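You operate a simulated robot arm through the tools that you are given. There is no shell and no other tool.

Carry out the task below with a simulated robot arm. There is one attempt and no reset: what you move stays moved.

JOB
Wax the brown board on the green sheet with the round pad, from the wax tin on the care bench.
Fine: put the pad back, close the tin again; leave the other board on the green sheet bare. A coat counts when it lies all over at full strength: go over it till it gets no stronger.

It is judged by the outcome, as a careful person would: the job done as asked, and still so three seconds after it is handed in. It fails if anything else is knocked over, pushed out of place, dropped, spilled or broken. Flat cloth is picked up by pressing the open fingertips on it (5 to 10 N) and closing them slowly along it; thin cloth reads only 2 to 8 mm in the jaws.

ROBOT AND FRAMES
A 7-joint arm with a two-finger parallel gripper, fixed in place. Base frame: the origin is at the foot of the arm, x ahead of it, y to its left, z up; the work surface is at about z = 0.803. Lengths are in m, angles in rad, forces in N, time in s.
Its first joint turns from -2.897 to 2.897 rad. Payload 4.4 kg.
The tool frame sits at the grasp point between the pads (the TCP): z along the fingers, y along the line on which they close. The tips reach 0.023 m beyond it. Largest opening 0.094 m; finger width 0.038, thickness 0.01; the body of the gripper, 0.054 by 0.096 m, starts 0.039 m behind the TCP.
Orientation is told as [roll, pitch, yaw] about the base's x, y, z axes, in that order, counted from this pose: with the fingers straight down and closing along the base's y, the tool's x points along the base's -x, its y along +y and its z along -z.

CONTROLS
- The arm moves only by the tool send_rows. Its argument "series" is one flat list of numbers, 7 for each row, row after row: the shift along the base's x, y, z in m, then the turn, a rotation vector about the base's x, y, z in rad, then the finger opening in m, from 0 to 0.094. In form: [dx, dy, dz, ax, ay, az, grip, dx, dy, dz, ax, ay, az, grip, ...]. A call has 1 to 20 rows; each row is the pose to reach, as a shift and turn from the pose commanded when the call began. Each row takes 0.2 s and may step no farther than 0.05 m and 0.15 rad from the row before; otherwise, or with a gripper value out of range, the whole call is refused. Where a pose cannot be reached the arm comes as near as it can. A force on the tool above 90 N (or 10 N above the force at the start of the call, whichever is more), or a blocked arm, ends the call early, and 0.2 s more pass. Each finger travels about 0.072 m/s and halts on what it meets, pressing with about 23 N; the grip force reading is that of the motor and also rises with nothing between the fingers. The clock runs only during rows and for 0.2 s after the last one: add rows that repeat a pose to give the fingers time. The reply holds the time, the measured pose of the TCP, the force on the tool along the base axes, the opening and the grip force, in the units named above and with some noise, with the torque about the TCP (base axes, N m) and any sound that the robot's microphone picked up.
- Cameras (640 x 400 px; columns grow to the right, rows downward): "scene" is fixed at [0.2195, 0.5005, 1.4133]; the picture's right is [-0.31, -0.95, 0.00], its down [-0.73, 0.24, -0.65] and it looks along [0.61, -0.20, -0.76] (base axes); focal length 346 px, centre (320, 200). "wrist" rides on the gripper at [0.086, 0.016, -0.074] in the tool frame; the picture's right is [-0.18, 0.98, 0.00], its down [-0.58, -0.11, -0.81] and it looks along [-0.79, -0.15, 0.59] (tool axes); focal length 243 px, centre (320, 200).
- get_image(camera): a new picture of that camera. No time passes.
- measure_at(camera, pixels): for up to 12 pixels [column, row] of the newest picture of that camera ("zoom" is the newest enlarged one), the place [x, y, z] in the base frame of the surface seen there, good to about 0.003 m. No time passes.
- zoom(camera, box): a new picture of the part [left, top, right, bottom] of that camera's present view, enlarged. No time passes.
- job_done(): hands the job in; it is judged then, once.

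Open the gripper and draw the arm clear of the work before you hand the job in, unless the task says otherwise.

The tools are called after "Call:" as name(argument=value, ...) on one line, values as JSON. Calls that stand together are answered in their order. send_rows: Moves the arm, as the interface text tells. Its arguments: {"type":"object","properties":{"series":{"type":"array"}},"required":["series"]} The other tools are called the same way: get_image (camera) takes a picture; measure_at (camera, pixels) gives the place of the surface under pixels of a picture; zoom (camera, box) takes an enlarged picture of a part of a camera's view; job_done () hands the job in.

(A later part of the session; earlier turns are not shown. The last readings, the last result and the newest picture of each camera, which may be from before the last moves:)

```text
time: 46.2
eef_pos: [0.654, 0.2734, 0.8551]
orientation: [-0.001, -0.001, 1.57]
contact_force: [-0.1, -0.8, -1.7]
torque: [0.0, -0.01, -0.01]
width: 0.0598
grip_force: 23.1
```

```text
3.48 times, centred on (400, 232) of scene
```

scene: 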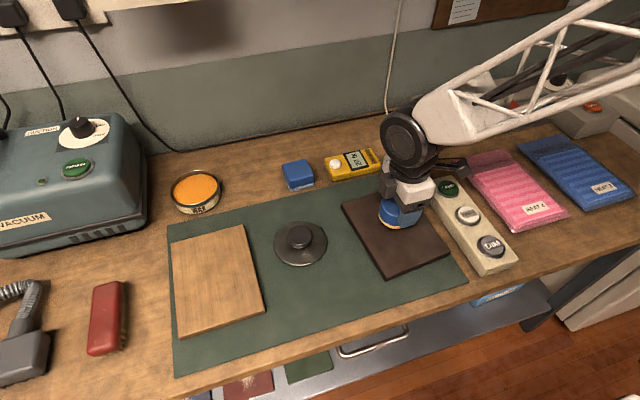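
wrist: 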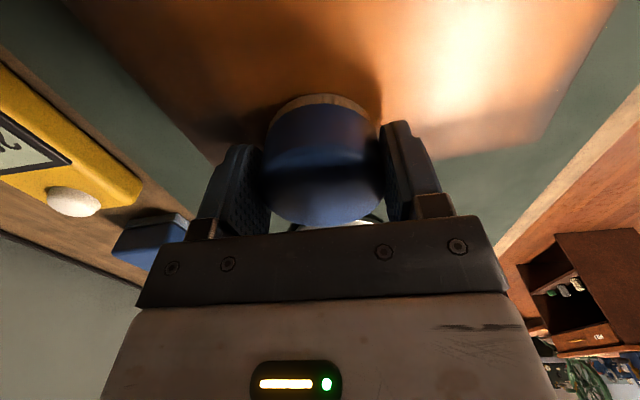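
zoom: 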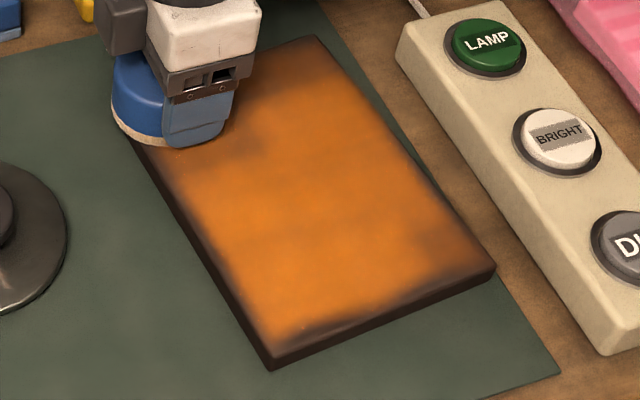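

The board is mostly coated; the felt is pale, so I go back to reload. I lift and carry the pad to hover over the tin.

Call:
send_rows(series=[0, 0, 0.04, 0, 0, 0, 0.04, 0, 0, 0.085, 0, 0, 0, 0.04, 0.015, 0.033, 0.09, 0, 0, -0.1, 0.04, 0.03, 0.066, 0.09, 0, 0, -0.2, 0.04, 0.046, 0.102, 0.09, 0, 0, -0.3, 0.04, 0.062, 0.138, 0.09, 0, 0, -0.4, 0.04, 0.079, 0.175, 0.09, 0, 0, -0.5, 0.04, 0.097, 0.215, 0.09, 0, 0, -0.6, 0.04, 0.115, 0.255, 0.09, 0, 0, -0.7, 0.04, 0.133, 0.295, 0.085, 0, 0, -0.82, 0.04, 0.148, 0.328, 0.065, 0, 0, -0.93, 0.04, 0.148, 0.328, 0.035, 0, 0, -0.93, 0.04, 0.148, 0.328, 0.035, 0, 0, -0.93, 0.04])

Call:
get_image(camera="scene")

Call:
zoom(camera="scene", box=[150, 100, 290, 225])

Call:
zoom(camera="scene", box=[330, 175, 470, 290])

Call:
get_image(camera="wrist")

```text
time: 49.0
eef_pos: [0.8041, 0.6016, 0.8907]
orientation: [0.001, -0.001, 0.64]
contact_force: [0.8, -0.9, -1.7]
torque: [-0.01, 0.01, 0.02]
width: 0.0601
grip_force: 23.1
```

```text
taken
```

scene: 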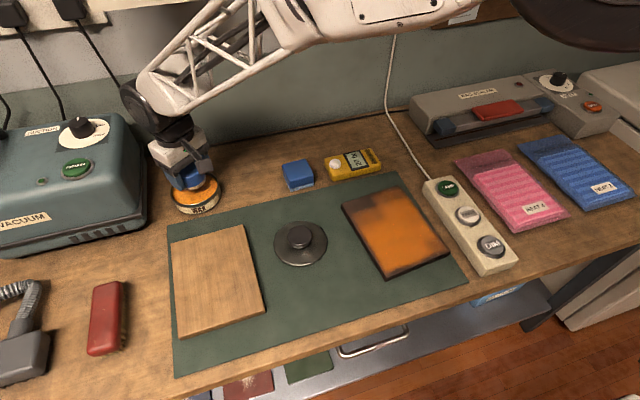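

```text
3.20 times, centred on (220, 162) of scene
```

zoom: 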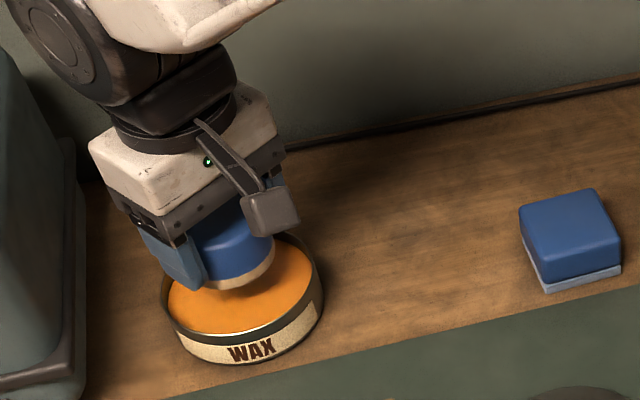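

```text
3.48 times, centred on (400, 232) of scene
```

zoom: 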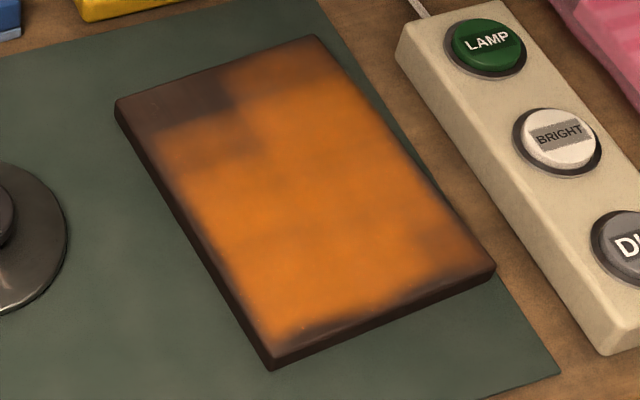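

```text
taken
```

wrist: 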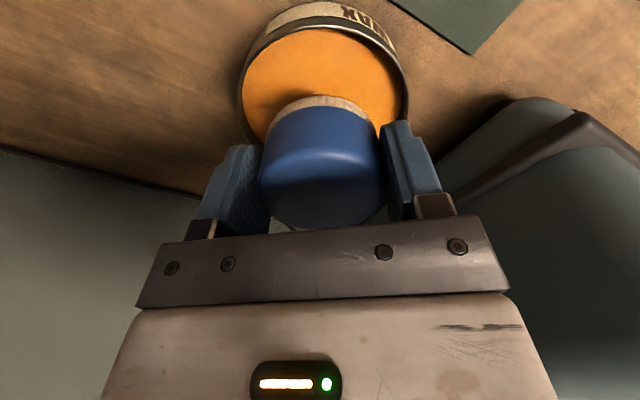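

The coat is missing along the near and left edges and the far-left corner, so I'll need strokes closer to the edges. First I set the pad into the wax again, creeping down.

Call:
send_rows(series=[0.002, 0.001, -0.012, 0, 0, 0, 0.04, 0.003, 0.001, -0.024, 0, 0, 0, 0.04, 0.003, 0.001, -0.028, 0, 0, 0, 0.04, 0.003, 0.001, -0.029, 0, 0, 0, 0.04, 0.003, 0.001, -0.0295, 0, 0, 0, 0.04, 0.003, 0.001, -0.0295, 0, 0, 0, 0.04])

```text
time: 50.4
eef_pos: [0.8058, 0.6037, 0.8613]
orientation: [-0.001, 0.001, 0.64]
contact_force: [0.2, -0.2, -1.2]
torque: [0.03, -0.03, -0.01]
width: 0.0602
grip_force: 22.8
```

No contact at commanded 0.8613; another 1 mm.

Call:
send_rows(series=[0, 0, -0.0005, 0, 0, 0, 0.04, 0, 0, -0.001, 0, 0, 0, 0.04, 0, 0, -0.001, 0, 0, 0, 0.04])

```text
time: 51.2
eef_pos: [0.8054, 0.6039, 0.8612]
orientation: [-0.001, -0.001, 0.64]
contact_force: [0.0, 0.0, -0.7]
torque: [0.0, -0.01, 0.0]
width: 0.0599
grip_force: 23.1
```

Still free at 0.8603; another 0.8 mm.

Call:
send_rows(series=[0, 0, -0.0004, 0, 0, 0, 0.04, 0, 0, -0.0008, 0, 0, 0, 0.04, 0, 0, -0.0008, 0, 0, 0, 0.04])

Call:
zoom(camera="scene", box=[160, 140, 240, 220])

```text
time: 52.0
eef_pos: [0.8064, 0.6044, 0.8587]
orientation: [-0.001, -0.001, 0.641]
contact_force: [-0.4, -0.3, 2.5]
torque: [-0.02, 0.07, -0.01]
width: 0.0601
grip_force: 23.2
```

```text
5.00 times, centred on (200, 180) of scene
```

zoom: 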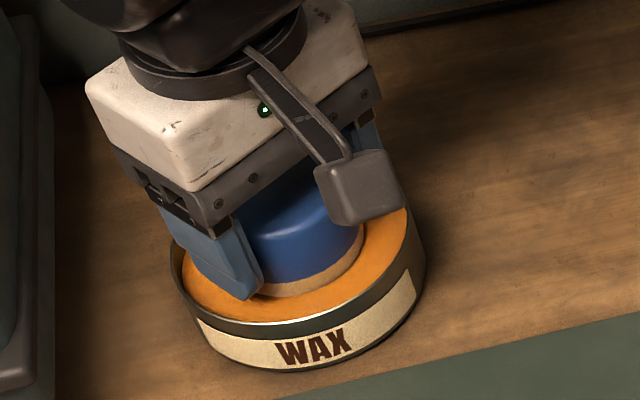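

Light contact (2.5 N), felt resting in the wax and fingertips inside the rim. I regrip 6 mm higher: open slightly, rise, close again.

Call:
send_rows(series=[0, 0, 0, 0, 0, 0, 0.064, 0, 0, 0, 0, 0, 0, 0.064, 0, 0, 0.003, 0, 0, 0, 0.064, 0, 0, 0.006, 0, 0, 0, 0.064, 0, 0, 0.006, 0, 0, 0, 0.055, 0, 0, 0.006, 0, 0, 0, 0.04, 0, 0, 0.006, 0, 0, 0, 0.04, 0, 0, 0.006, 0, 0, 0, 0.04])

Call:
get_image(camera="wrist")

```text
time: 53.8
eef_pos: [0.8065, 0.6031, 0.8664]
orientation: [0.0, -0.002, 0.639]
contact_force: [0.2, 0.0, -0.1]
torque: [0.0, -0.04, 0.01]
width: 0.0596
grip_force: 23.3
```

```text
taken
```

wrist: 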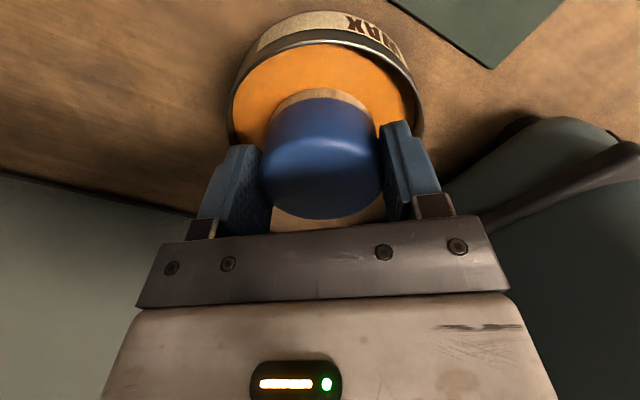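

Regripped. Now I press about half a millimetre and rub in small circles to load it well.

Call:
send_rows(series=[0, 0, -0.0005, 0, 0, 0, 0.04, 0.007, 0, -0.0005, 0, 0, 0, 0.04, 0.005, 0.005, -0.0005, 0, 0, 0, 0.04, 0, 0.007, -0.0007, 0, 0, 0, 0.04, -0.007, 0.004, -0.0007, 0, 0, 0, 0.04, -0.008, -0.003, -0.0007, 0, 0, 0, 0.04, 0, -0.007, -0.0009, 0, 0, 0, 0.04, 0.006, -0.003, -0.0009, 0, 0, 0, 0.04, 0.005, 0.004, -0.0009, 0, 0, 0, 0.04, -0.005, 0.005, -0.001, 0, 0, 0, 0.04, -0.006, -0.004, -0.001, 0, 0, 0, 0.04, 0, 0, -0.001, 0, 0, 0, 0.04, 0, 0, -0.001, 0, 0, 0, 0.04])

```text
time: 56.6
eef_pos: [0.806, 0.6045, 0.8662]
orientation: [0.0, 0.001, 0.64]
contact_force: [-5.8, -2.0, 16.6]
torque: [-0.06, 0.11, -0.04]
width: 0.0593
grip_force: 22.8
```

Loaded (16 N reading at the end). I lift and carry the pad back to the far-left corner of the dark board, stopping just above it.

Call:
send_rows(series=[0, 0, 0.03, 0, 0, 0, 0.04, 0, 0, 0.075, 0, 0, 0, 0.04, -0.015, -0.03, 0.08, 0, 0, 0.1, 0.04, -0.031, -0.064, 0.08, 0, 0, 0.2, 0.04, -0.048, -0.1, 0.08, 0, 0, 0.3, 0.04, -0.065, -0.136, 0.08, 0, 0, 0.4, 0.04, -0.082, -0.172, 0.08, 0, 0, 0.5, 0.04, -0.1, -0.21, 0.08, 0, 0, 0.6, 0.04, -0.118, -0.248, 0.08, 0, 0, 0.7, 0.04, -0.135, -0.282, 0.075, 0, 0, 0.82, 0.04, -0.148, -0.3085, 0.055, 0, 0, 0.93, 0.04, -0.148, -0.3085, 0.02, 0, 0, 0.93, 0.04, -0.148, -0.3085, 0.0, 0, 0, 0.93, 0.04, -0.148, -0.3085, -0.003, 0, 0, 0.93, 0.04, -0.148, -0.3085, -0.003, 0, 0, 0.93, 0.04])

Call:
zoom(camera="scene", box=[330, 175, 470, 290])

```text
time: 59.8
eef_pos: [0.6574, 0.2953, 0.8611]
orientation: [0.001, -0.002, 1.572]
contact_force: [0.5, 0.6, 2.5]
torque: [0.0, -0.01, 0.03]
width: 0.0595
grip_force: 23.0
```

```text
3.48 times, centred on (400, 232) of scene
```

zoom: 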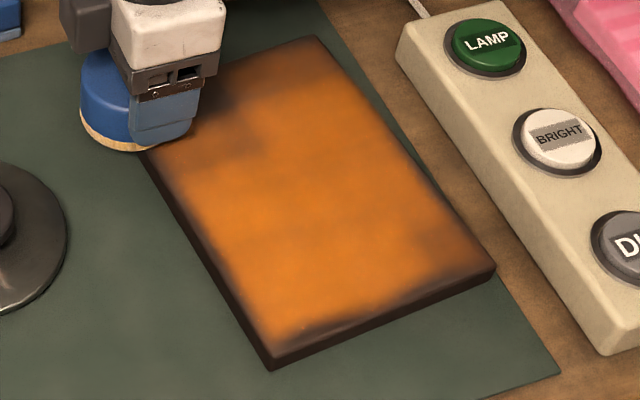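

Touching at 2.5 N (commanded 0.8615). I press 0.5 mm more and stroke down the whole left edge.

Call:
send_rows(series=[0, 0, -0.0005, 0, 0, 0, 0.04, -0.0126, -0.0012, -0.0005, 0, 0, 0, 0.04, -0.0378, -0.0036, -0.0005, 0, 0, 0, 0.04, -0.063, -0.0059, -0.0006, 0, 0, 0, 0.04, -0.0882, -0.0083, -0.0006, 0, 0, 0, 0.04, -0.1134, -0.0107, -0.0007, 0, 0, 0, 0.04, -0.1386, -0.0131, -0.0007, 0, 0, 0, 0.04, -0.1638, -0.0155, -0.0008, 0, 0, 0, 0.04, -0.1762, -0.0166, -0.0008, 0, 0, 0, 0.04, -0.1762, -0.0166, -0.0008, 0, 0, 0, 0.04])

Call:
zoom(camera="scene", box=[330, 175, 470, 290])

```text
time: 62.0
eef_pos: [0.4828, 0.2787, 0.864]
orientation: [0.0, 0.001, 1.57]
contact_force: [0.6, 0.8, -0.9]
torque: [-0.01, -0.01, 0.01]
width: 0.0593
grip_force: 22.9
```

```text
3.48 times, centred on (400, 232) of scene
```

zoom: 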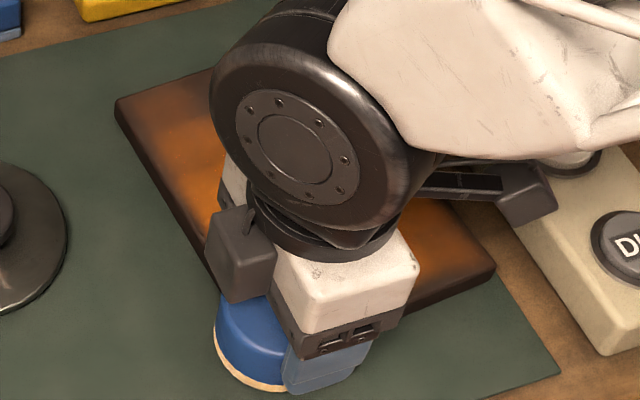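

Contact faded along this stroke. I lower about 1 mm here to regain it before stroking back.

Call:
send_rows(series=[0, 0, -0.0005, 0, 0, 0, 0.04, 0, 0, -0.001, 0, 0, 0, 0.04, 0, 0, -0.0012, 0, 0, 0, 0.04, 0, 0, -0.0012, 0, 0, 0, 0.04])

```text
time: 63.0
eef_pos: [0.4827, 0.2783, 0.8598]
orientation: [-0.002, -0.001, 1.571]
contact_force: [-1.9, -0.8, 4.3]
torque: [-0.02, 0.02, -0.01]
width: 0.0594
grip_force: 22.7
```

4.3 N at commanded 0.8595. I press 0.4 mm more and stroke back up along the left edge.

Call:
send_rows(series=[0, 0, -0.0004, 0, 0, 0, 0.04, 0.0252, 0.0024, -0.0004, 0, 0, 0, 0.04, 0.0504, 0.0048, -0.0005, 0, 0, 0, 0.04, 0.0756, 0.0071, -0.0005, 0, 0, 0, 0.04, 0.0882, 0.0083, -0.0005, 0, 0, 0, 0.04])

Call:
zoom(camera="scene", box=[330, 175, 470, 290])

```text
time: 64.2
eef_pos: [0.57, 0.2856, 0.8593]
orientation: [0.0, -0.002, 1.571]
contact_force: [-6.6, 1.1, 17.4]
torque: [0.1, 0.23, 0.05]
width: 0.0595
grip_force: 23.0
```

```text
3.48 times, centred on (400, 232) of scene
```

zoom: 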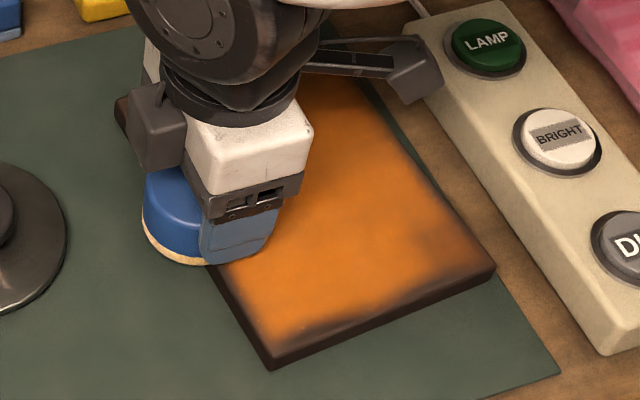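

17 N here while moving. I continue to the far-left corner and then along the far edge to the right corner.

Call:
send_rows(series=[0.0252, 0.0024, 0.0002, 0, 0, 0, 0.04, 0.0504, 0.0048, 0.0002, 0, 0, 0, 0.04, 0.0756, 0.0071, 0.0002, 0, 0, 0, 0.04, 0.0881, 0.0083, 0.0002, 0, 0, 0, 0.04, 0.0901, -0.0133, 0.0002, 0, 0, 0, 0.04, 0.0881, 0.0083, 0.0002, 0, 0, 0, 0.04, 0.0901, -0.0133, 0.0001, 0, 0, 0, 0.04, 0.0921, -0.0349, 0.0001, 0, 0, 0, 0.04, 0.0942, -0.0565, 0.0001, 0, 0, 0, 0.04, 0.0942, -0.0565, 0.0001, 0, 0, 0, 0.04])

Call:
zoom(camera="scene", box=[330, 175, 470, 290])

```text
time: 66.4
eef_pos: [0.6652, 0.2325, 0.8561]
orientation: [-0.001, -0.002, 1.571]
contact_force: [0.5, 5.2, 18.7]
torque: [0.28, -0.02, 0.03]
width: 0.0594
grip_force: 22.7
```

```text
3.48 times, centred on (400, 232) of scene
```

zoom: 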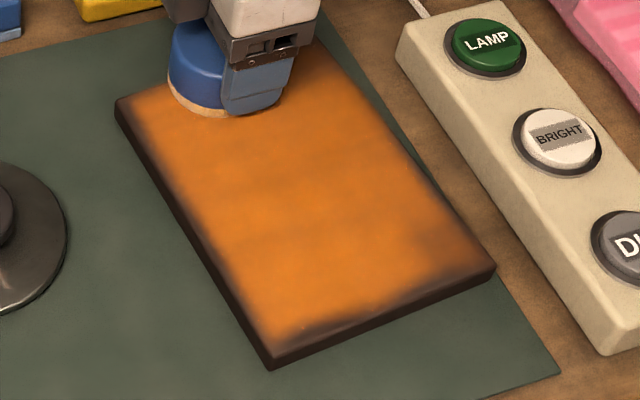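

Good even coat on the left and centre with steady 18 N. Now the rest of the far edge, the right edge, and the near edge.

Call:
send_rows(series=[0.002, -0.0216, 0, 0, 0, 0, 0.04, 0.0041, -0.0432, 0, 0, 0, 0, 0.04, 0.0061, -0.0647, 0, 0, 0, 0, 0.04, -0.0191, -0.0671, -0.0001, 0, 0, 0, 0.04, -0.0443, -0.0695, -0.0001, 0, 0, 0, 0.04, -0.0695, -0.0718, -0.0002, 0, 0, 0, 0.04, -0.0947, -0.0742, -0.0002, 0, 0, 0, 0.04, -0.1199, -0.0766, -0.0003, 0, 0, 0, 0.04, -0.1451, -0.079, -0.0003, 0, 0, 0, 0.04, -0.1701, -0.0813, -0.0003, 0, 0, 0, 0.04, -0.1701, -0.0813, -0.0003, 0, 0, 0, 0.04])

Call:
zoom(camera="scene", box=[330, 175, 470, 290])

```text
time: 68.8
eef_pos: [0.4932, 0.1486, 0.8588]
orientation: [0.0, 0.001, 1.571]
contact_force: [-0.3, -0.2, -0.3]
torque: [0.0, 0.0, 0.04]
width: 0.0598
grip_force: 22.8
```

```text
3.48 times, centred on (400, 232) of scene
```

zoom: 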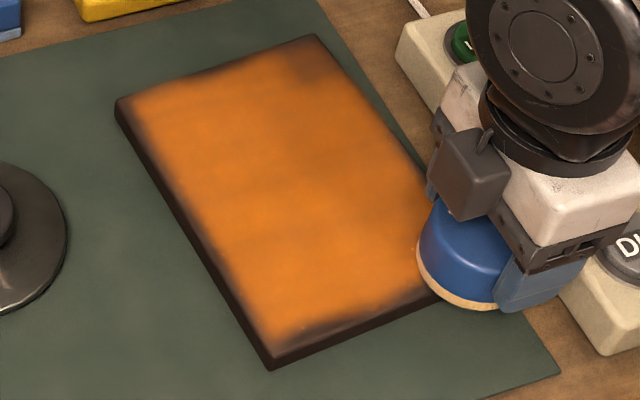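

Contact faded again toward the near right corner (0 N). I lower here to regain pressure.

Call:
send_rows(series=[0, 0, -0.0005, 0, 0, 0, 0.04, 0, 0, -0.001, 0, 0, 0, 0.04, 0, 0, -0.0013, 0, 0, 0, 0.04, 0, 0, -0.0013, 0, 0, 0, 0.04])

```text
time: 69.8
eef_pos: [0.4929, 0.1496, 0.857]
orientation: [-0.001, 0.002, 1.572]
contact_force: [0.1, -0.3, -0.4]
torque: [0.0, -0.01, 0.01]
width: 0.0598
grip_force: 22.8
```

Still free at commanded 0.8575; further down in small steps.

Call:
send_rows(series=[0, 0, -0.0004, 0, 0, 0, 0.04, 0, 0, -0.0008, 0, 0, 0, 0.04, 0, 0, -0.0012, 0, 0, 0, 0.04, 0, 0, -0.0012, 0, 0, 0, 0.04])

```text
time: 70.8
eef_pos: [0.4931, 0.1484, 0.8566]
orientation: [0.0, 0.0, 1.572]
contact_force: [-3.6, 0.6, 18.6]
torque: [0.2, 0.14, 0.07]
width: 0.0598
grip_force: 23.1
```

18.6 N at the near right corner. I stroke the near edge to the left and back.

Call:
send_rows(series=[-0.002, 0.0216, 0, 0, 0, 0, 0.04, -0.004, 0.0432, 0, 0, 0, 0, 0.04, -0.0061, 0.0648, 0, 0, 0, 0, 0.04, -0.0081, 0.0864, 0, 0, 0, 0, 0.04, -0.0101, 0.108, 0, 0, 0, 0, 0.04, -0.0122, 0.1294, 0, 0, 0, 0, 0.04, -0.0122, 0.1294, 0, 0, 0, 0, 0.04])

Call:
zoom(camera="scene", box=[330, 175, 470, 290])

```text
time: 72.4
eef_pos: [0.4854, 0.2768, 0.8554]
orientation: [0.0, 0.0, 1.57]
contact_force: [-0.8, -2.4, 13.2]
torque: [-0.16, 0.03, -0.07]
width: 0.0599
grip_force: 22.8
```

```text
3.48 times, centred on (400, 232) of scene
```

zoom: 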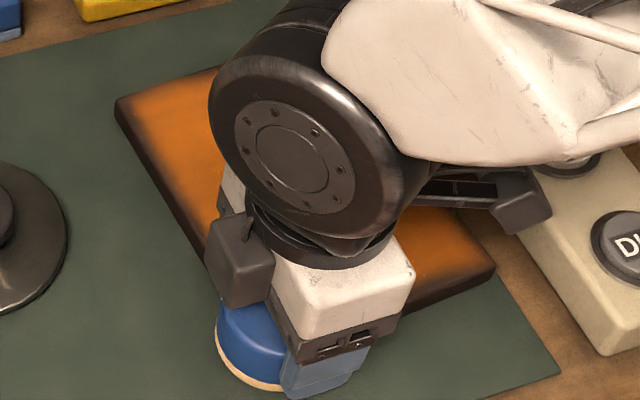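

13 N here. I stroke up the left edge again and along the far edge to the far right corner, where the coat was thin, with a wiggle there.

Call:
send_rows(series=[0.0252, 0.0024, 0, 0, 0, 0, 0.04, 0.0504, 0.0048, 0, 0, 0, 0, 0.04, 0.0756, 0.0071, 0, 0, 0, 0, 0.04, 0.1008, 0.0095, 0, 0, 0, 0, 0.04, 0.126, 0.0119, 0, 0, 0, 0, 0.04, 0.1512, 0.0143, 0, 0, 0, 0, 0.04, 0.1762, 0.0166, 0, 0, 0, 0, 0.04, 0.1782, -0.005, 0, 0, 0, 0, 0.04, 0.1802, -0.0266, 0, 0, 0, 0, 0.04, 0.1823, -0.0482, 0, 0, 0, 0, 0.04, 0.1843, -0.0698, 0, 0, 0, 0, 0.04, 0.1863, -0.0914, 0, 0, 0, 0, 0.04, 0.1884, -0.1128, 0, 0, 0, 0, 0.04, 0.1664, -0.115, 0, 0, 0, 0, 0.04, 0.1884, -0.1128, 0, 0, 0, 0, 0.04, 0.1863, -0.0914, 0, 0, 0, 0, 0.04, 0.1884, -0.1128, 0, 0, 0, 0, 0.04, 0.1884, -0.1128, 0, 0, 0, 0, 0.04])

Call:
zoom(camera="scene", box=[330, 175, 470, 290])

```text
time: 76.2
eef_pos: [0.6703, 0.1638, 0.8571]
orientation: [-0.001, 0.0, 1.572]
contact_force: [-0.1, 0.4, 0.1]
torque: [-0.02, -0.02, -0.02]
width: 0.06
grip_force: 23.1
```

```text
3.48 times, centred on (400, 232) of scene
```

zoom: 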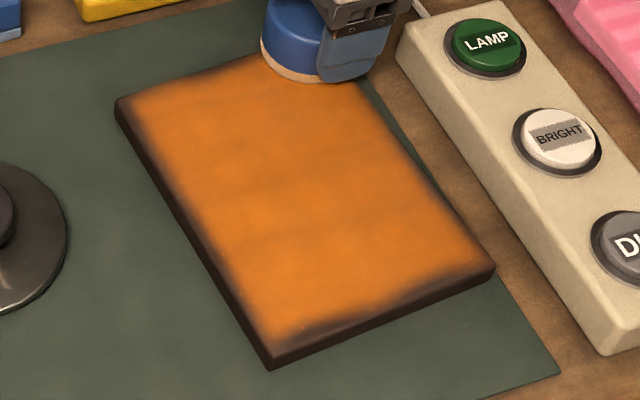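

Contact was lost at the end and the near edge still shows a ragged dark band; the felt is pale again. I lift and go back to the tin to reload and regrip.

Call:
send_rows(series=[0, 0, 0.04, 0, 0, 0, 0.04, 0, 0, 0.085, 0, 0, 0, 0.04, 0.0136, 0.0438, 0.09, 0, 0, -0.1, 0.04, 0.0272, 0.0876, 0.09, 0, 0, -0.2, 0.04, 0.0407, 0.1314, 0.09, 0, 0, -0.3, 0.04, 0.0543, 0.1752, 0.09, 0, 0, -0.4, 0.04, 0.0679, 0.219, 0.09, 0, 0, -0.5, 0.04, 0.0815, 0.2627, 0.09, 0, 0, -0.6, 0.04, 0.0951, 0.3065, 0.09, 0, 0, -0.7, 0.04, 0.1086, 0.3503, 0.09, 0, 0, -0.8, 0.04, 0.1222, 0.3941, 0.085, 0, 0, -0.88, 0.04, 0.1358, 0.4379, 0.065, 0, 0, -0.93, 0.04, 0.1358, 0.4379, 0.03, 0, 0, -0.93, 0.04, 0.1358, 0.4379, 0.03, 0, 0, -0.93, 0.04])

Call:
zoom(camera="scene", box=[330, 175, 470, 290])

Call:
zoom(camera="scene", box=[150, 100, 290, 225])

Call:
get_image(camera="wrist")

```text
time: 79.2
eef_pos: [0.8071, 0.6058, 0.8849]
orientation: [-0.001, 0.001, 0.641]
contact_force: [-0.3, 0.1, -0.7]
torque: [0.03, -0.03, -0.02]
width: 0.0604
grip_force: 22.6
```

```text
3.48 times, centred on (400, 232) of scene
```

zoom: 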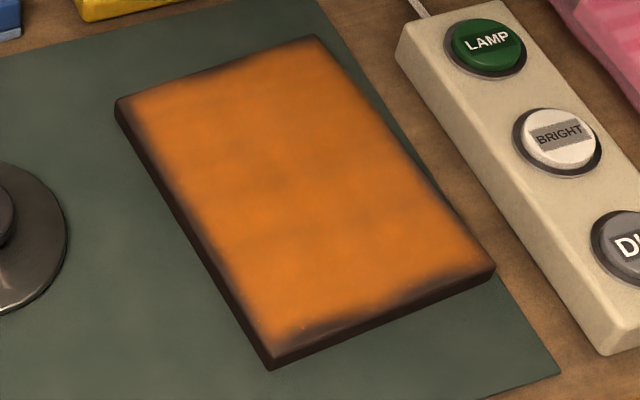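

```text
3.20 times, centred on (220, 162) of scene
```

zoom: 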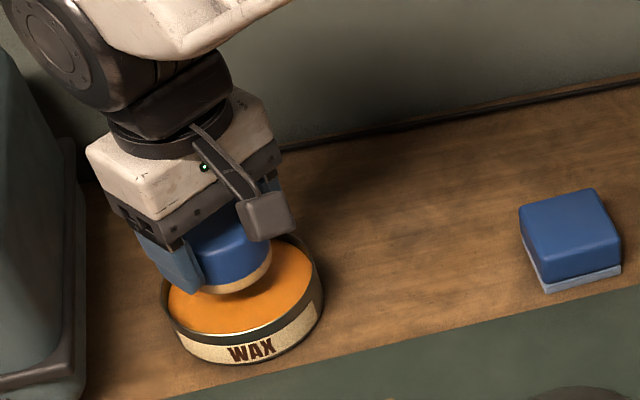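

```text
taken
```

wrist: 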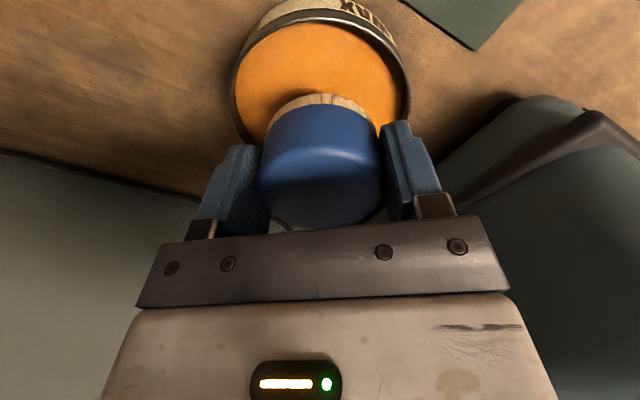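

The board is now mostly even, with thinner bands at the edges, notably the near one. I lower the pad into the wax (contact expected near commanded 0.860).

Call:
send_rows(series=[0, 0, -0.012, 0, 0, 0, 0.04, 0, 0, -0.022, 0, 0, 0, 0.04, 0, 0, -0.0245, 0, 0, 0, 0.04, 0, 0, -0.0255, 0, 0, 0, 0.04, 0, 0, -0.0258, 0, 0, 0, 0.04, 0, 0, -0.0258, 0, 0, 0, 0.04])

```text
time: 80.6
eef_pos: [0.8059, 0.6025, 0.8614]
orientation: [0.001, -0.001, 0.64]
contact_force: [0.0, 0.2, -0.8]
torque: [0.0, -0.01, -0.01]
width: 0.0599
grip_force: 22.6
```

No contact at commanded 0.8605; creeping another 1 mm.

Call:
send_rows(series=[0, 0, -0.0004, 0, 0, 0, 0.04, 0, 0, -0.0008, 0, 0, 0, 0.04, 0, 0, -0.001, 0, 0, 0, 0.04, 0, 0, -0.001, 0, 0, 0, 0.04])

```text
time: 81.6
eef_pos: [0.8068, 0.6045, 0.8617]
orientation: [0.0, 0.0, 0.641]
contact_force: [-1.3, 2.2, 4.8]
torque: [0.17, 0.1, 0.01]
width: 0.0598
grip_force: 22.7
```

4.8 N contact. I regrip 6 mm higher, then press and rub for a good load.

Call:
send_rows(series=[0, 0, 0.0003, 0, 0, 0, 0.064, 0, 0, 0.0003, 0, 0, 0, 0.064, 0, 0, 0.003, 0, 0, 0, 0.064, 0, 0, 0.006, 0, 0, 0, 0.064, 0, 0, 0.006, 0, 0, 0, 0.055, 0, 0, 0.006, 0, 0, 0, 0.04, 0, 0, 0.006, 0, 0, 0, 0.04, 0, 0, 0.0055, 0, 0, 0, 0.04, 0.007, 0, 0.0053, 0, 0, 0, 0.04, 0.005, 0.005, 0.0053, 0, 0, 0, 0.04, 0, 0.007, 0.0053, 0, 0, 0, 0.04, -0.007, 0.004, 0.0051, 0, 0, 0, 0.04, -0.008, -0.003, 0.0051, 0, 0, 0, 0.04, 0, -0.007, 0.0051, 0, 0, 0, 0.04, 0.006, -0.003, 0.0049, 0, 0, 0, 0.04, 0.005, 0.004, 0.0049, 0, 0, 0, 0.04, -0.005, 0.005, 0.0047, 0, 0, 0, 0.04, -0.006, -0.004, 0.0047, 0, 0, 0, 0.04, 0, 0, 0.0047, 0, 0, 0, 0.04])

Call:
get_image(camera="wrist")

```text
time: 85.6
eef_pos: [0.8055, 0.6015, 0.8645]
orientation: [0.002, 0.0, 0.641]
contact_force: [-6.6, -3.3, 16.7]
torque: [-0.01, 0.08, 0.01]
width: 0.0597
grip_force: 22.5
```

```text
taken
```

wrist: 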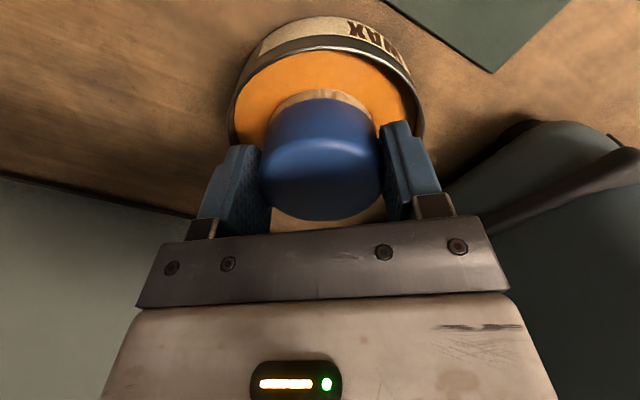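

Loaded again. I carry the pad to the near-left corner of the dark board to do the near edge first, stopping just above contact.

Call:
send_rows(series=[0, 0, 0.03, 0, 0, 0, 0.04, 0, 0, 0.075, 0, 0, 0, 0.04, -0.0324, -0.0325, 0.08, 0, 0, 0.1, 0.04, -0.0648, -0.065, 0.08, 0, 0, 0.2, 0.04, -0.0973, -0.0975, 0.08, 0, 0, 0.3, 0.04, -0.1297, -0.13, 0.08, 0, 0, 0.4, 0.04, -0.1621, -0.1626, 0.08, 0, 0, 0.5, 0.04, -0.1945, -0.1951, 0.08, 0, 0, 0.6, 0.04, -0.2269, -0.2276, 0.08, 0, 0, 0.7, 0.04, -0.2594, -0.2601, 0.08, 0, 0, 0.8, 0.04, -0.2918, -0.2926, 0.075, 0, 0, 0.88, 0.04, -0.3242, -0.3251, 0.055, 0, 0, 0.93, 0.04, -0.3242, -0.3251, 0.02, 0, 0, 0.93, 0.04, -0.3242, -0.3251, 0.0, 0, 0, 0.93, 0.04, -0.3242, -0.3251, -0.003, 0, 0, 0.93, 0.04, -0.3242, -0.3251, -0.0035, 0, 0, 0.93, 0.04, -0.3242, -0.3251, -0.004, 0, 0, 0.93, 0.04, -0.3242, -0.3251, -0.004, 0, 0, 0.93, 0.04])

Call:
zoom(camera="scene", box=[330, 175, 470, 290])

```text
time: 89.4
eef_pos: [0.4813, 0.2773, 0.8614]
orientation: [0.0, 0.0, 1.571]
contact_force: [0.3, 0.3, -0.3]
torque: [0.0, -0.01, 0.02]
width: 0.0596
grip_force: 22.8
```

```text
3.48 times, centred on (400, 232) of scene
```

zoom: 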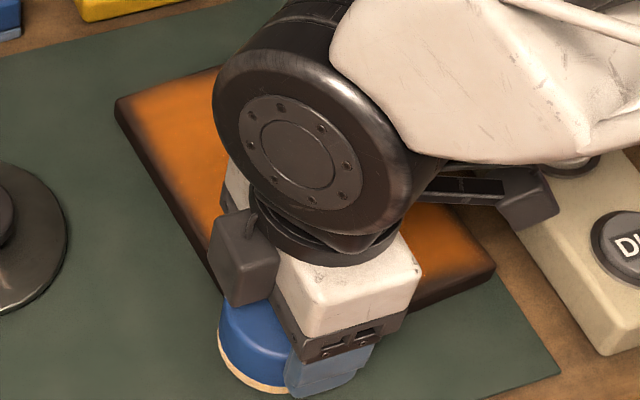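

Not touching yet at commanded 0.8602; I creep down.

Call:
send_rows(series=[0, 0, -0.0004, 0, 0, 0, 0.04, 0, 0, -0.0008, 0, 0, 0, 0.04, 0, 0, -0.0012, 0, 0, 0, 0.04, 0, 0, -0.0012, 0, 0, 0, 0.04])

```text
time: 90.4
eef_pos: [0.4831, 0.2787, 0.8594]
orientation: [0.001, 0.001, 1.572]
contact_force: [-1.3, 0.3, 2.2]
torque: [0.05, -0.04, 0.01]
width: 0.0595
grip_force: 23.1
```

2.2 N at 0.859. I press 0.6 mm more and stroke the near edge rightward and back.

Call:
send_rows(series=[0, 0, -0.0006, 0, 0, 0, 0.04, 0.002, -0.0216, -0.0006, 0, 0, 0, 0.04, 0.0041, -0.0432, -0.0006, 0, 0, 0, 0.04, 0.0061, -0.0648, -0.0006, 0, 0, 0, 0.04, 0.0081, -0.0864, -0.0007, 0, 0, 0, 0.04, 0.0102, -0.108, -0.0007, 0, 0, 0, 0.04, 0.0122, -0.1294, -0.0007, 0, 0, 0, 0.04, 0.0122, -0.1294, -0.0007, 0, 0, 0, 0.04])

Call:
zoom(camera="scene", box=[330, 175, 470, 290])

```text
time: 92.2
eef_pos: [0.4934, 0.1503, 0.8587]
orientation: [0.0, 0.0, 1.571]
contact_force: [0.1, 0.1, 10.5]
torque: [0.09, 0.05, 0.01]
width: 0.06
grip_force: 23.1
```

```text
3.48 times, centred on (400, 232) of scene
```

zoom: 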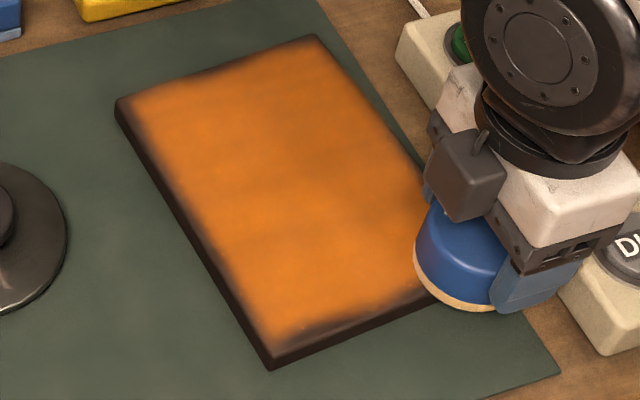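

Contact held (10.5 N). I look closer at the near edge, which still seems dark between (300,330) and (440,290).

Call:
zoom(camera="scene", box=[375, 240, 435, 285])

Call:
get_image(camera="wrist")

```text
8.89 times, centred on (405, 262) of scene
```

zoom: 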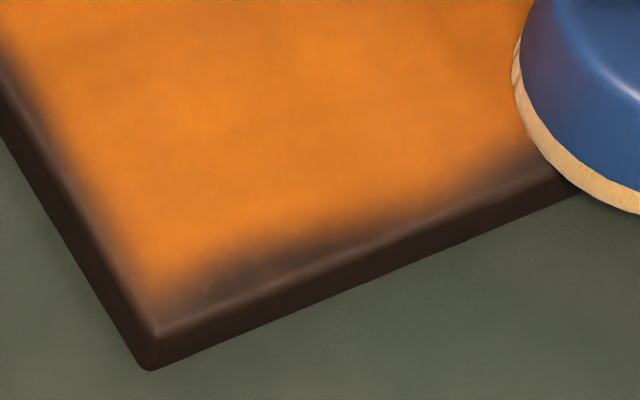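

```text
taken
```

wrist: 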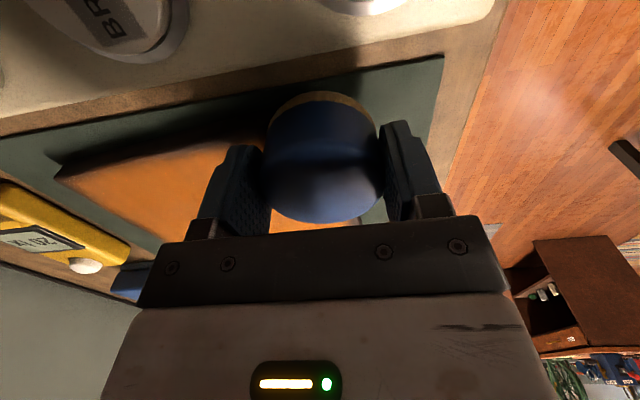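

The near edge's middle has a bare band about 8 mm wide while the corners are covered, so contact may fail mid-edge. I go back to mid-edge and read the force there.

Call:
send_rows(series=[-0.002, 0.0216, 0, 0, 0, 0, 0.04, -0.0041, 0.0432, 0, 0, 0, 0, 0.04, -0.0061, 0.0648, 0, 0, 0, 0, 0.04, -0.0061, 0.0648, 0, 0, 0, 0, 0.04])

Call:
zoom(camera="scene", box=[375, 220, 465, 285])

```text
time: 93.2
eef_pos: [0.4897, 0.2152, 0.8578]
orientation: [0.0, 0.0, 1.572]
contact_force: [-0.6, -2.8, 13.4]
torque: [-0.15, 0.12, 0.0]
width: 0.0596
grip_force: 23.3
```

```text
6.15 times, centred on (420, 252) of scene
```

zoom: 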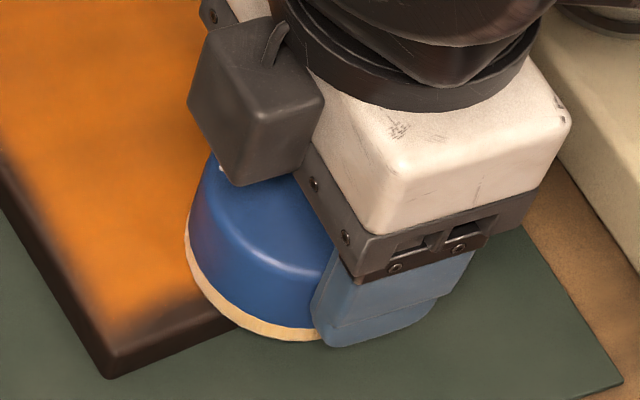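

13 N with the pad well over the edge. I make several short back-and-forth strokes across the bare stretch, then slide inward to look.

Call:
send_rows(series=[-0.002, 0.0216, 0, 0, 0, 0, 0.04, -0.0041, 0.0432, -0.0001, 0, 0, 0, 0.04, -0.002, 0.0216, -0.0001, 0, 0, 0, 0.04, 0, 0, -0.0001, 0, 0, 0, 0.04, 0.002, -0.0216, -0.0001, 0, 0, 0, 0.04, 0.0041, -0.0432, -0.0001, 0, 0, 0, 0.04, 0.002, -0.0216, -0.0001, 0, 0, 0, 0.04, 0, 0, -0.0001, 0, 0, 0, 0.04, -0.002, 0.0216, -0.0001, 0, 0, 0, 0.04, -0.0041, 0.0432, -0.0002, 0, 0, 0, 0.04, 0, 0, -0.0002, 0, 0, 0, 0.04, 0.0041, -0.0432, -0.0002, 0, 0, 0, 0.04, 0.0253, -0.0412, -0.0002, 0, 0, 0, 0.04, 0.0505, -0.0388, -0.0002, 0, 0, 0, 0.04, 0.0757, -0.0364, -0.0002, 0, 0, 0, 0.04, 0.0757, -0.0364, -0.0002, 0, 0, 0, 0.04])

Call:
zoom(camera="scene", box=[360, 205, 460, 285])

```text
time: 96.6
eef_pos: [0.5667, 0.1762, 0.8587]
orientation: [0.001, -0.001, 1.571]
contact_force: [0.7, -0.5, -0.5]
torque: [-0.01, -0.03, -0.01]
width: 0.0596
grip_force: 23.2
```

```text
5.00 times, centred on (410, 245) of scene
```

zoom: 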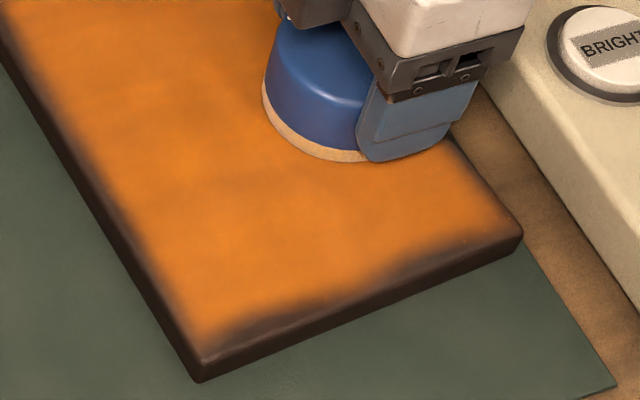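

The band remains. I'll test strokes across the edge (toward/away from the base) instead of along it; first move to just inside mid-edge and press about 1 mm lower.

Call:
send_rows(series=[-0.024, 0.02, 0, 0, 0, 0, 0.04, -0.0473, 0.0391, 0, 0, 0, 0, 0.04, -0.0473, 0.0391, -0.0005, 0, 0, 0, 0.04, -0.0473, 0.0391, -0.001, 0, 0, 0, 0.04, -0.0473, 0.0391, -0.001, 0, 0, 0, 0.04])

```text
time: 97.8
eef_pos: [0.5185, 0.2154, 0.8569]
orientation: [-0.002, 0.001, 1.57]
contact_force: [4.0, 0.1, 18.7]
torque: [0.05, -0.21, -0.02]
width: 0.0598
grip_force: 23.2
```

18.7 N. Now short strokes across the near edge at the middle, then a little to the left, and look.

Call:
send_rows(series=[-0.0177, -0.0017, 0.0002, 0, 0, 0, 0.04, -0.0353, -0.0033, 0.0002, 0, 0, 0, 0.04, -0.0353, -0.0033, 0.0, 0, 0, 0, 0.04, -0.0177, -0.0017, 0.0002, 0, 0, 0, 0.04, 0, 0, 0.0002, 0, 0, 0, 0.04, -0.0177, -0.0017, 0.0, 0, 0, 0, 0.04, -0.0353, -0.0033, 0.0, 0, 0, 0, 0.04, -0.0353, -0.0033, 0.0, 0, 0, 0, 0.04])

Call:
send_rows(series=[0.0177, 0.0017, 0, 0, 0, 0, 0.04, 0.0353, 0.0033, 0, 0, 0, 0, 0.04, 0.07, 0.0066, 0, 0, 0, 0, 0.04, 0.1, 0.009, 0, 0, 0, 0, 0.04])

Call:
zoom(camera="scene", box=[360, 205, 460, 285])

```text
time: 99.6
eef_pos: [0.4805, 0.2128, 0.8558]
orientation: [-0.003, 0.0, 1.571]
contact_force: [6.6, -0.7, 17.4]
torque: [0.29, -0.27, -0.1]
width: 0.06
grip_force: 23.3
```

```text
time: 100.6
eef_pos: [0.5839, 0.2226, 0.8596]
orientation: [0.001, 0.0, 1.568]
contact_force: [-0.9, -0.2, -1.1]
torque: [0.0, 0.01, -0.02]
width: 0.0601
grip_force: 22.7
```

```text
5.00 times, centred on (410, 245) of scene
```

zoom: 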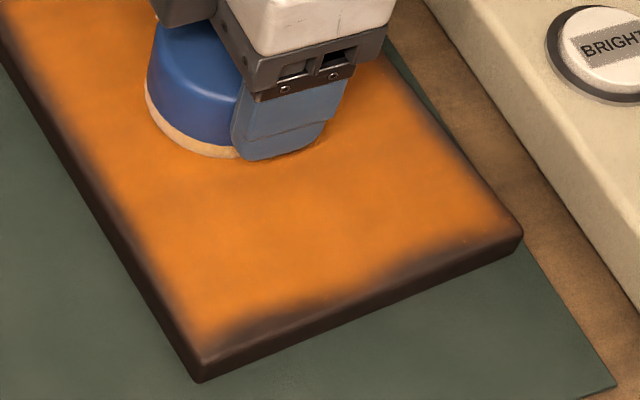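

Even pressing 17 N right on the edge left the band, so the pad is probably empty. I return to the tin for another load.

Call:
send_rows(series=[0, 0, 0.04, 0, 0, 0, 0.04, 0, 0, 0.085, 0, 0, 0, 0.04, 0.0225, 0.0381, 0.09, 0, 0, -0.1, 0.04, 0.045, 0.0763, 0.09, 0, 0, -0.2, 0.04, 0.0675, 0.1144, 0.09, 0, 0, -0.3, 0.04, 0.09, 0.1526, 0.09, 0, 0, -0.4, 0.04, 0.1125, 0.1907, 0.09, 0, 0, -0.5, 0.04, 0.135, 0.2288, 0.09, 0, 0, -0.6, 0.04, 0.1575, 0.267, 0.09, 0, 0, -0.7, 0.04, 0.18, 0.3051, 0.09, 0, 0, -0.8, 0.04, 0.2025, 0.3433, 0.085, 0, 0, -0.88, 0.04, 0.225, 0.3814, 0.06, 0, 0, -0.93, 0.04, 0.225, 0.3814, 0.03, 0, 0, -0.93, 0.04, 0.225, 0.3814, 0.015, 0, 0, -0.93, 0.04, 0.225, 0.3814, 0.006, 0, 0, -0.93, 0.04, 0.225, 0.3814, 0.004, 0, 0, -0.93, 0.04, 0.225, 0.3814, 0.0035, 0, 0, -0.93, 0.04, 0.225, 0.3814, 0.0035, 0, 0, -0.93, 0.04])

Call:
zoom(camera="scene", box=[330, 175, 470, 290])

Call:
get_image(camera="wrist")

```text
refused: row 12 steps farther than a row can; nothing moved
```

```text
3.48 times, centred on (400, 232) of scene
```

zoom: 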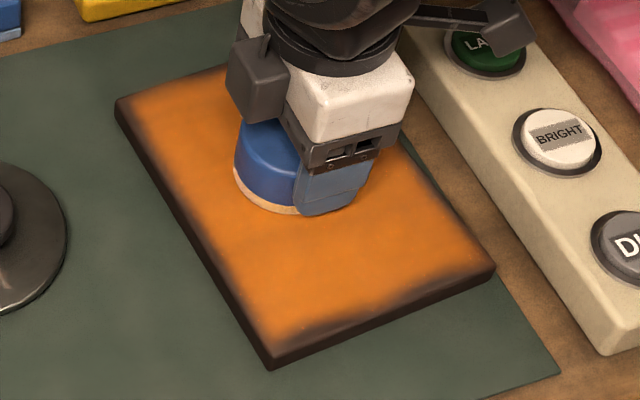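

```text
taken
```

wrist: 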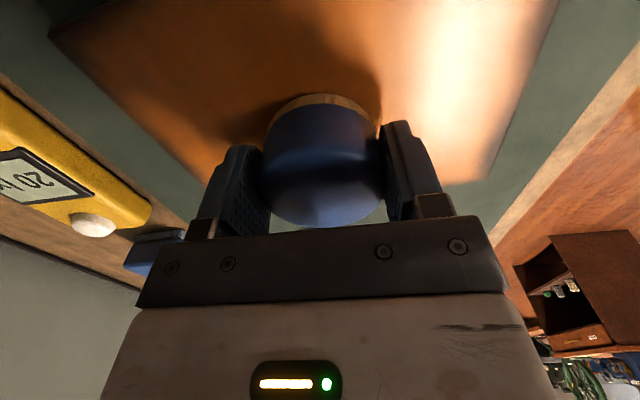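

The call was refused because one step was too long; I resend with a gentler transition to the hover over the tin.

Call:
send_rows(series=[0, 0, 0.04, 0, 0, 0, 0.04, 0, 0, 0.085, 0, 0, 0, 0.04, 0.0225, 0.0381, 0.09, 0, 0, -0.1, 0.04, 0.045, 0.0763, 0.09, 0, 0, -0.2, 0.04, 0.0675, 0.1144, 0.09, 0, 0, -0.3, 0.04, 0.09, 0.1526, 0.09, 0, 0, -0.4, 0.04, 0.1125, 0.1907, 0.09, 0, 0, -0.5, 0.04, 0.135, 0.2288, 0.09, 0, 0, -0.6, 0.04, 0.1575, 0.267, 0.09, 0, 0, -0.7, 0.04, 0.18, 0.3051, 0.09, 0, 0, -0.8, 0.04, 0.2025, 0.3433, 0.085, 0, 0, -0.88, 0.04, 0.225, 0.3814, 0.075, 0, 0, -0.93, 0.04, 0.225, 0.3814, 0.045, 0, 0, -0.93, 0.04, 0.225, 0.3814, 0.02, 0, 0, -0.93, 0.04, 0.225, 0.3814, 0.008, 0, 0, -0.93, 0.04, 0.225, 0.3814, 0.004, 0, 0, -0.93, 0.04, 0.225, 0.3814, 0.0035, 0, 0, -0.93, 0.04, 0.225, 0.3814, 0.0035, 0, 0, -0.93, 0.04])

Call:
get_image(camera="scene")

Call:
zoom(camera="scene", box=[330, 175, 470, 290])

```text
time: 104.4
eef_pos: [0.8058, 0.6031, 0.8613]
orientation: [0.0, -0.001, 0.643]
contact_force: [-1.1, 0.3, -1.7]
torque: [0.03, -0.01, 0.0]
width: 0.06
grip_force: 23.3
```

```text
taken
```

scene: 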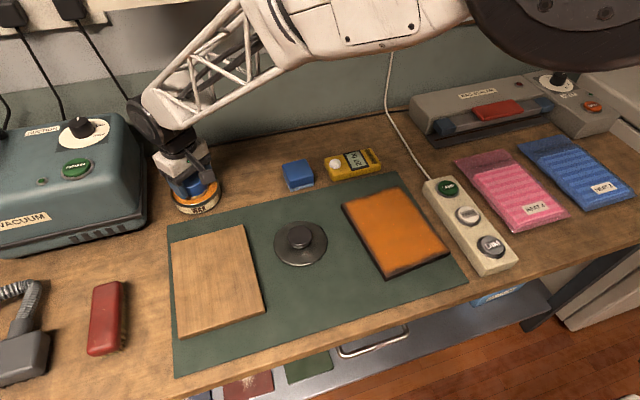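

```text
3.48 times, centred on (400, 232) of scene
```

zoom: 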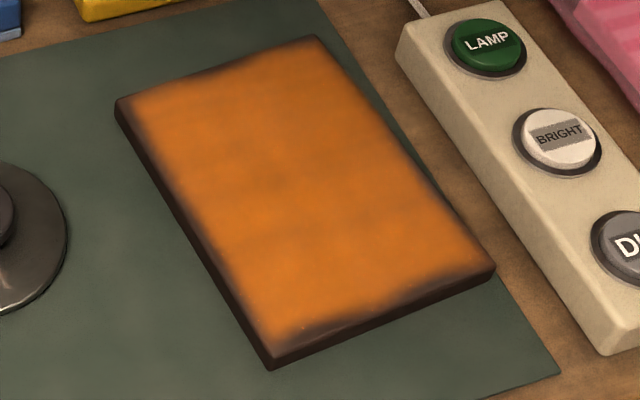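

The board is even apart from dimmer edge bands; the tan board and everything else are untouched. I creep down into the wax.

Call:
send_rows(series=[0, 0, -0.0004, 0, 0, 0, 0.04, 0, 0, -0.0008, 0, 0, 0, 0.04, 0, 0, -0.0011, 0, 0, 0, 0.04, 0, 0, -0.0011, 0, 0, 0, 0.04])

```text
time: 105.4
eef_pos: [0.8068, 0.6056, 0.8607]
orientation: [0.0, -0.001, 0.642]
contact_force: [-4.2, 2.6, 15.2]
torque: [0.09, 0.27, -0.02]
width: 0.0604
grip_force: 22.9
```

15 N contact. I ease, regrip 5.5 mm higher, and rub thoroughly.

Call:
send_rows(series=[0, 0, 0.0006, 0, 0, 0, 0.04, 0, 0, 0.0006, 0, 0, 0, 0.064, 0, 0, 0.0006, 0, 0, 0, 0.064, 0, 0, 0.0035, 0, 0, 0, 0.064, 0, 0, 0.006, 0, 0, 0, 0.064, 0, 0, 0.006, 0, 0, 0, 0.055, 0, 0, 0.006, 0, 0, 0, 0.04, 0, 0, 0.006, 0, 0, 0, 0.04, 0, 0, 0.0053, 0, 0, 0, 0.04, 0.007, 0, 0.0051, 0, 0, 0, 0.04, 0.005, 0.005, 0.0051, 0, 0, 0, 0.04, 0, 0.007, 0.0051, 0, 0, 0, 0.04, -0.007, 0.004, 0.0049, 0, 0, 0, 0.04, -0.008, -0.003, 0.0049, 0, 0, 0, 0.04, 0, -0.007, 0.0049, 0, 0, 0, 0.04, 0.006, -0.003, 0.0047, 0, 0, 0, 0.04, 0.005, 0.004, 0.0047, 0, 0, 0, 0.04, -0.005, 0.005, 0.0045, 0, 0, 0, 0.04, 0, 0, 0.0045, 0, 0, 0, 0.04])

Call:
zoom(camera="scene", box=[150, 100, 290, 225])

```text
time: 109.4
eef_pos: [0.8052, 0.6037, 0.8639]
orientation: [0.001, 0.0, 0.64]
contact_force: [-3.0, 3.0, 7.9]
torque: [0.14, 0.09, 0.05]
width: 0.0598
grip_force: 22.5
```

```text
3.20 times, centred on (220, 162) of scene
```

zoom: 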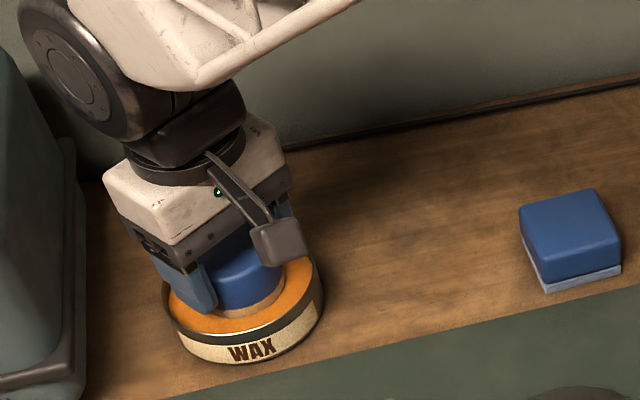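

Loaded. I carry the pad straight to the middle of the near edge so the fresh wax goes there first.

Call:
send_rows(series=[0, 0, 0.03, 0, 0, 0, 0.04, 0, 0, 0.075, 0, 0, 0, 0.04, -0.0281, -0.0354, 0.08, 0, 0, 0.09, 0.04, -0.0563, -0.0707, 0.08, 0, 0, 0.18, 0.04, -0.0844, -0.1061, 0.08, 0, 0, 0.27, 0.04, -0.1126, -0.1415, 0.08, 0, 0, 0.36, 0.04, -0.1407, -0.1768, 0.08, 0, 0, 0.45, 0.04, -0.1689, -0.2122, 0.08, 0, 0, 0.54, 0.04, -0.197, -0.2475, 0.08, 0, 0, 0.63, 0.04, -0.2252, -0.2829, 0.08, 0, 0, 0.72, 0.04, -0.2533, -0.3183, 0.08, 0, 0, 0.81, 0.04, -0.2815, -0.3536, 0.075, 0, 0, 0.88, 0.04, -0.3096, -0.389, 0.06, 0, 0, 0.93, 0.04, -0.3096, -0.389, 0.025, 0, 0, 0.93, 0.04, -0.3096, -0.389, 0.003, 0, 0, 0.93, 0.04, -0.3096, -0.389, -0.003, 0, 0, 0.93, 0.04, -0.3096, -0.389, -0.004, 0, 0, 0.93, 0.04, -0.3096, -0.389, -0.0045, 0, 0, 0.93, 0.04, -0.3096, -0.389, -0.0045, 0, 0, 0.93, 0.04])

Call:
zoom(camera="scene", box=[360, 205, 460, 285])

```text
time: 113.4
eef_pos: [0.4983, 0.2139, 0.8588]
orientation: [0.001, 0.0, 1.571]
contact_force: [0.5, 0.0, -0.4]
torque: [0.02, 0.01, 0.01]
width: 0.0596
grip_force: 23.1
```

```text
5.00 times, centred on (410, 245) of scene
```

zoom: 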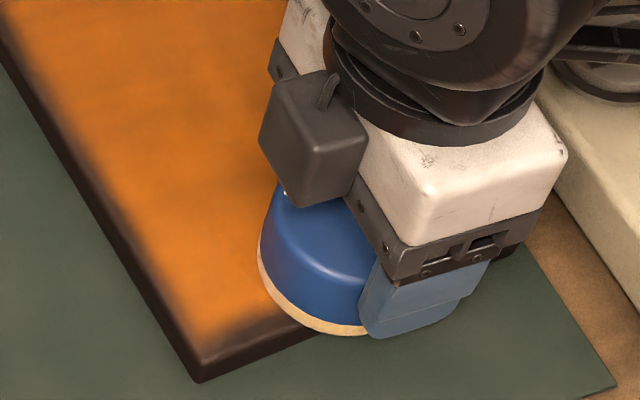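

Not touching at commanded 0.8595. I creep down to press here.

Call:
send_rows(series=[0, 0, -0.0004, 0, 0, 0, 0.04, 0, 0, -0.0008, 0, 0, 0, 0.04, 0, 0, -0.0012, 0, 0, 0, 0.04, 0, 0, -0.0012, 0, 0, 0, 0.04])

```text
time: 114.4
eef_pos: [0.4965, 0.2136, 0.8593]
orientation: [0.001, 0.001, 1.571]
contact_force: [-3.3, -2.6, 19.1]
torque: [0.04, 0.09, 0.02]
width: 0.0595
grip_force: 23.3
```

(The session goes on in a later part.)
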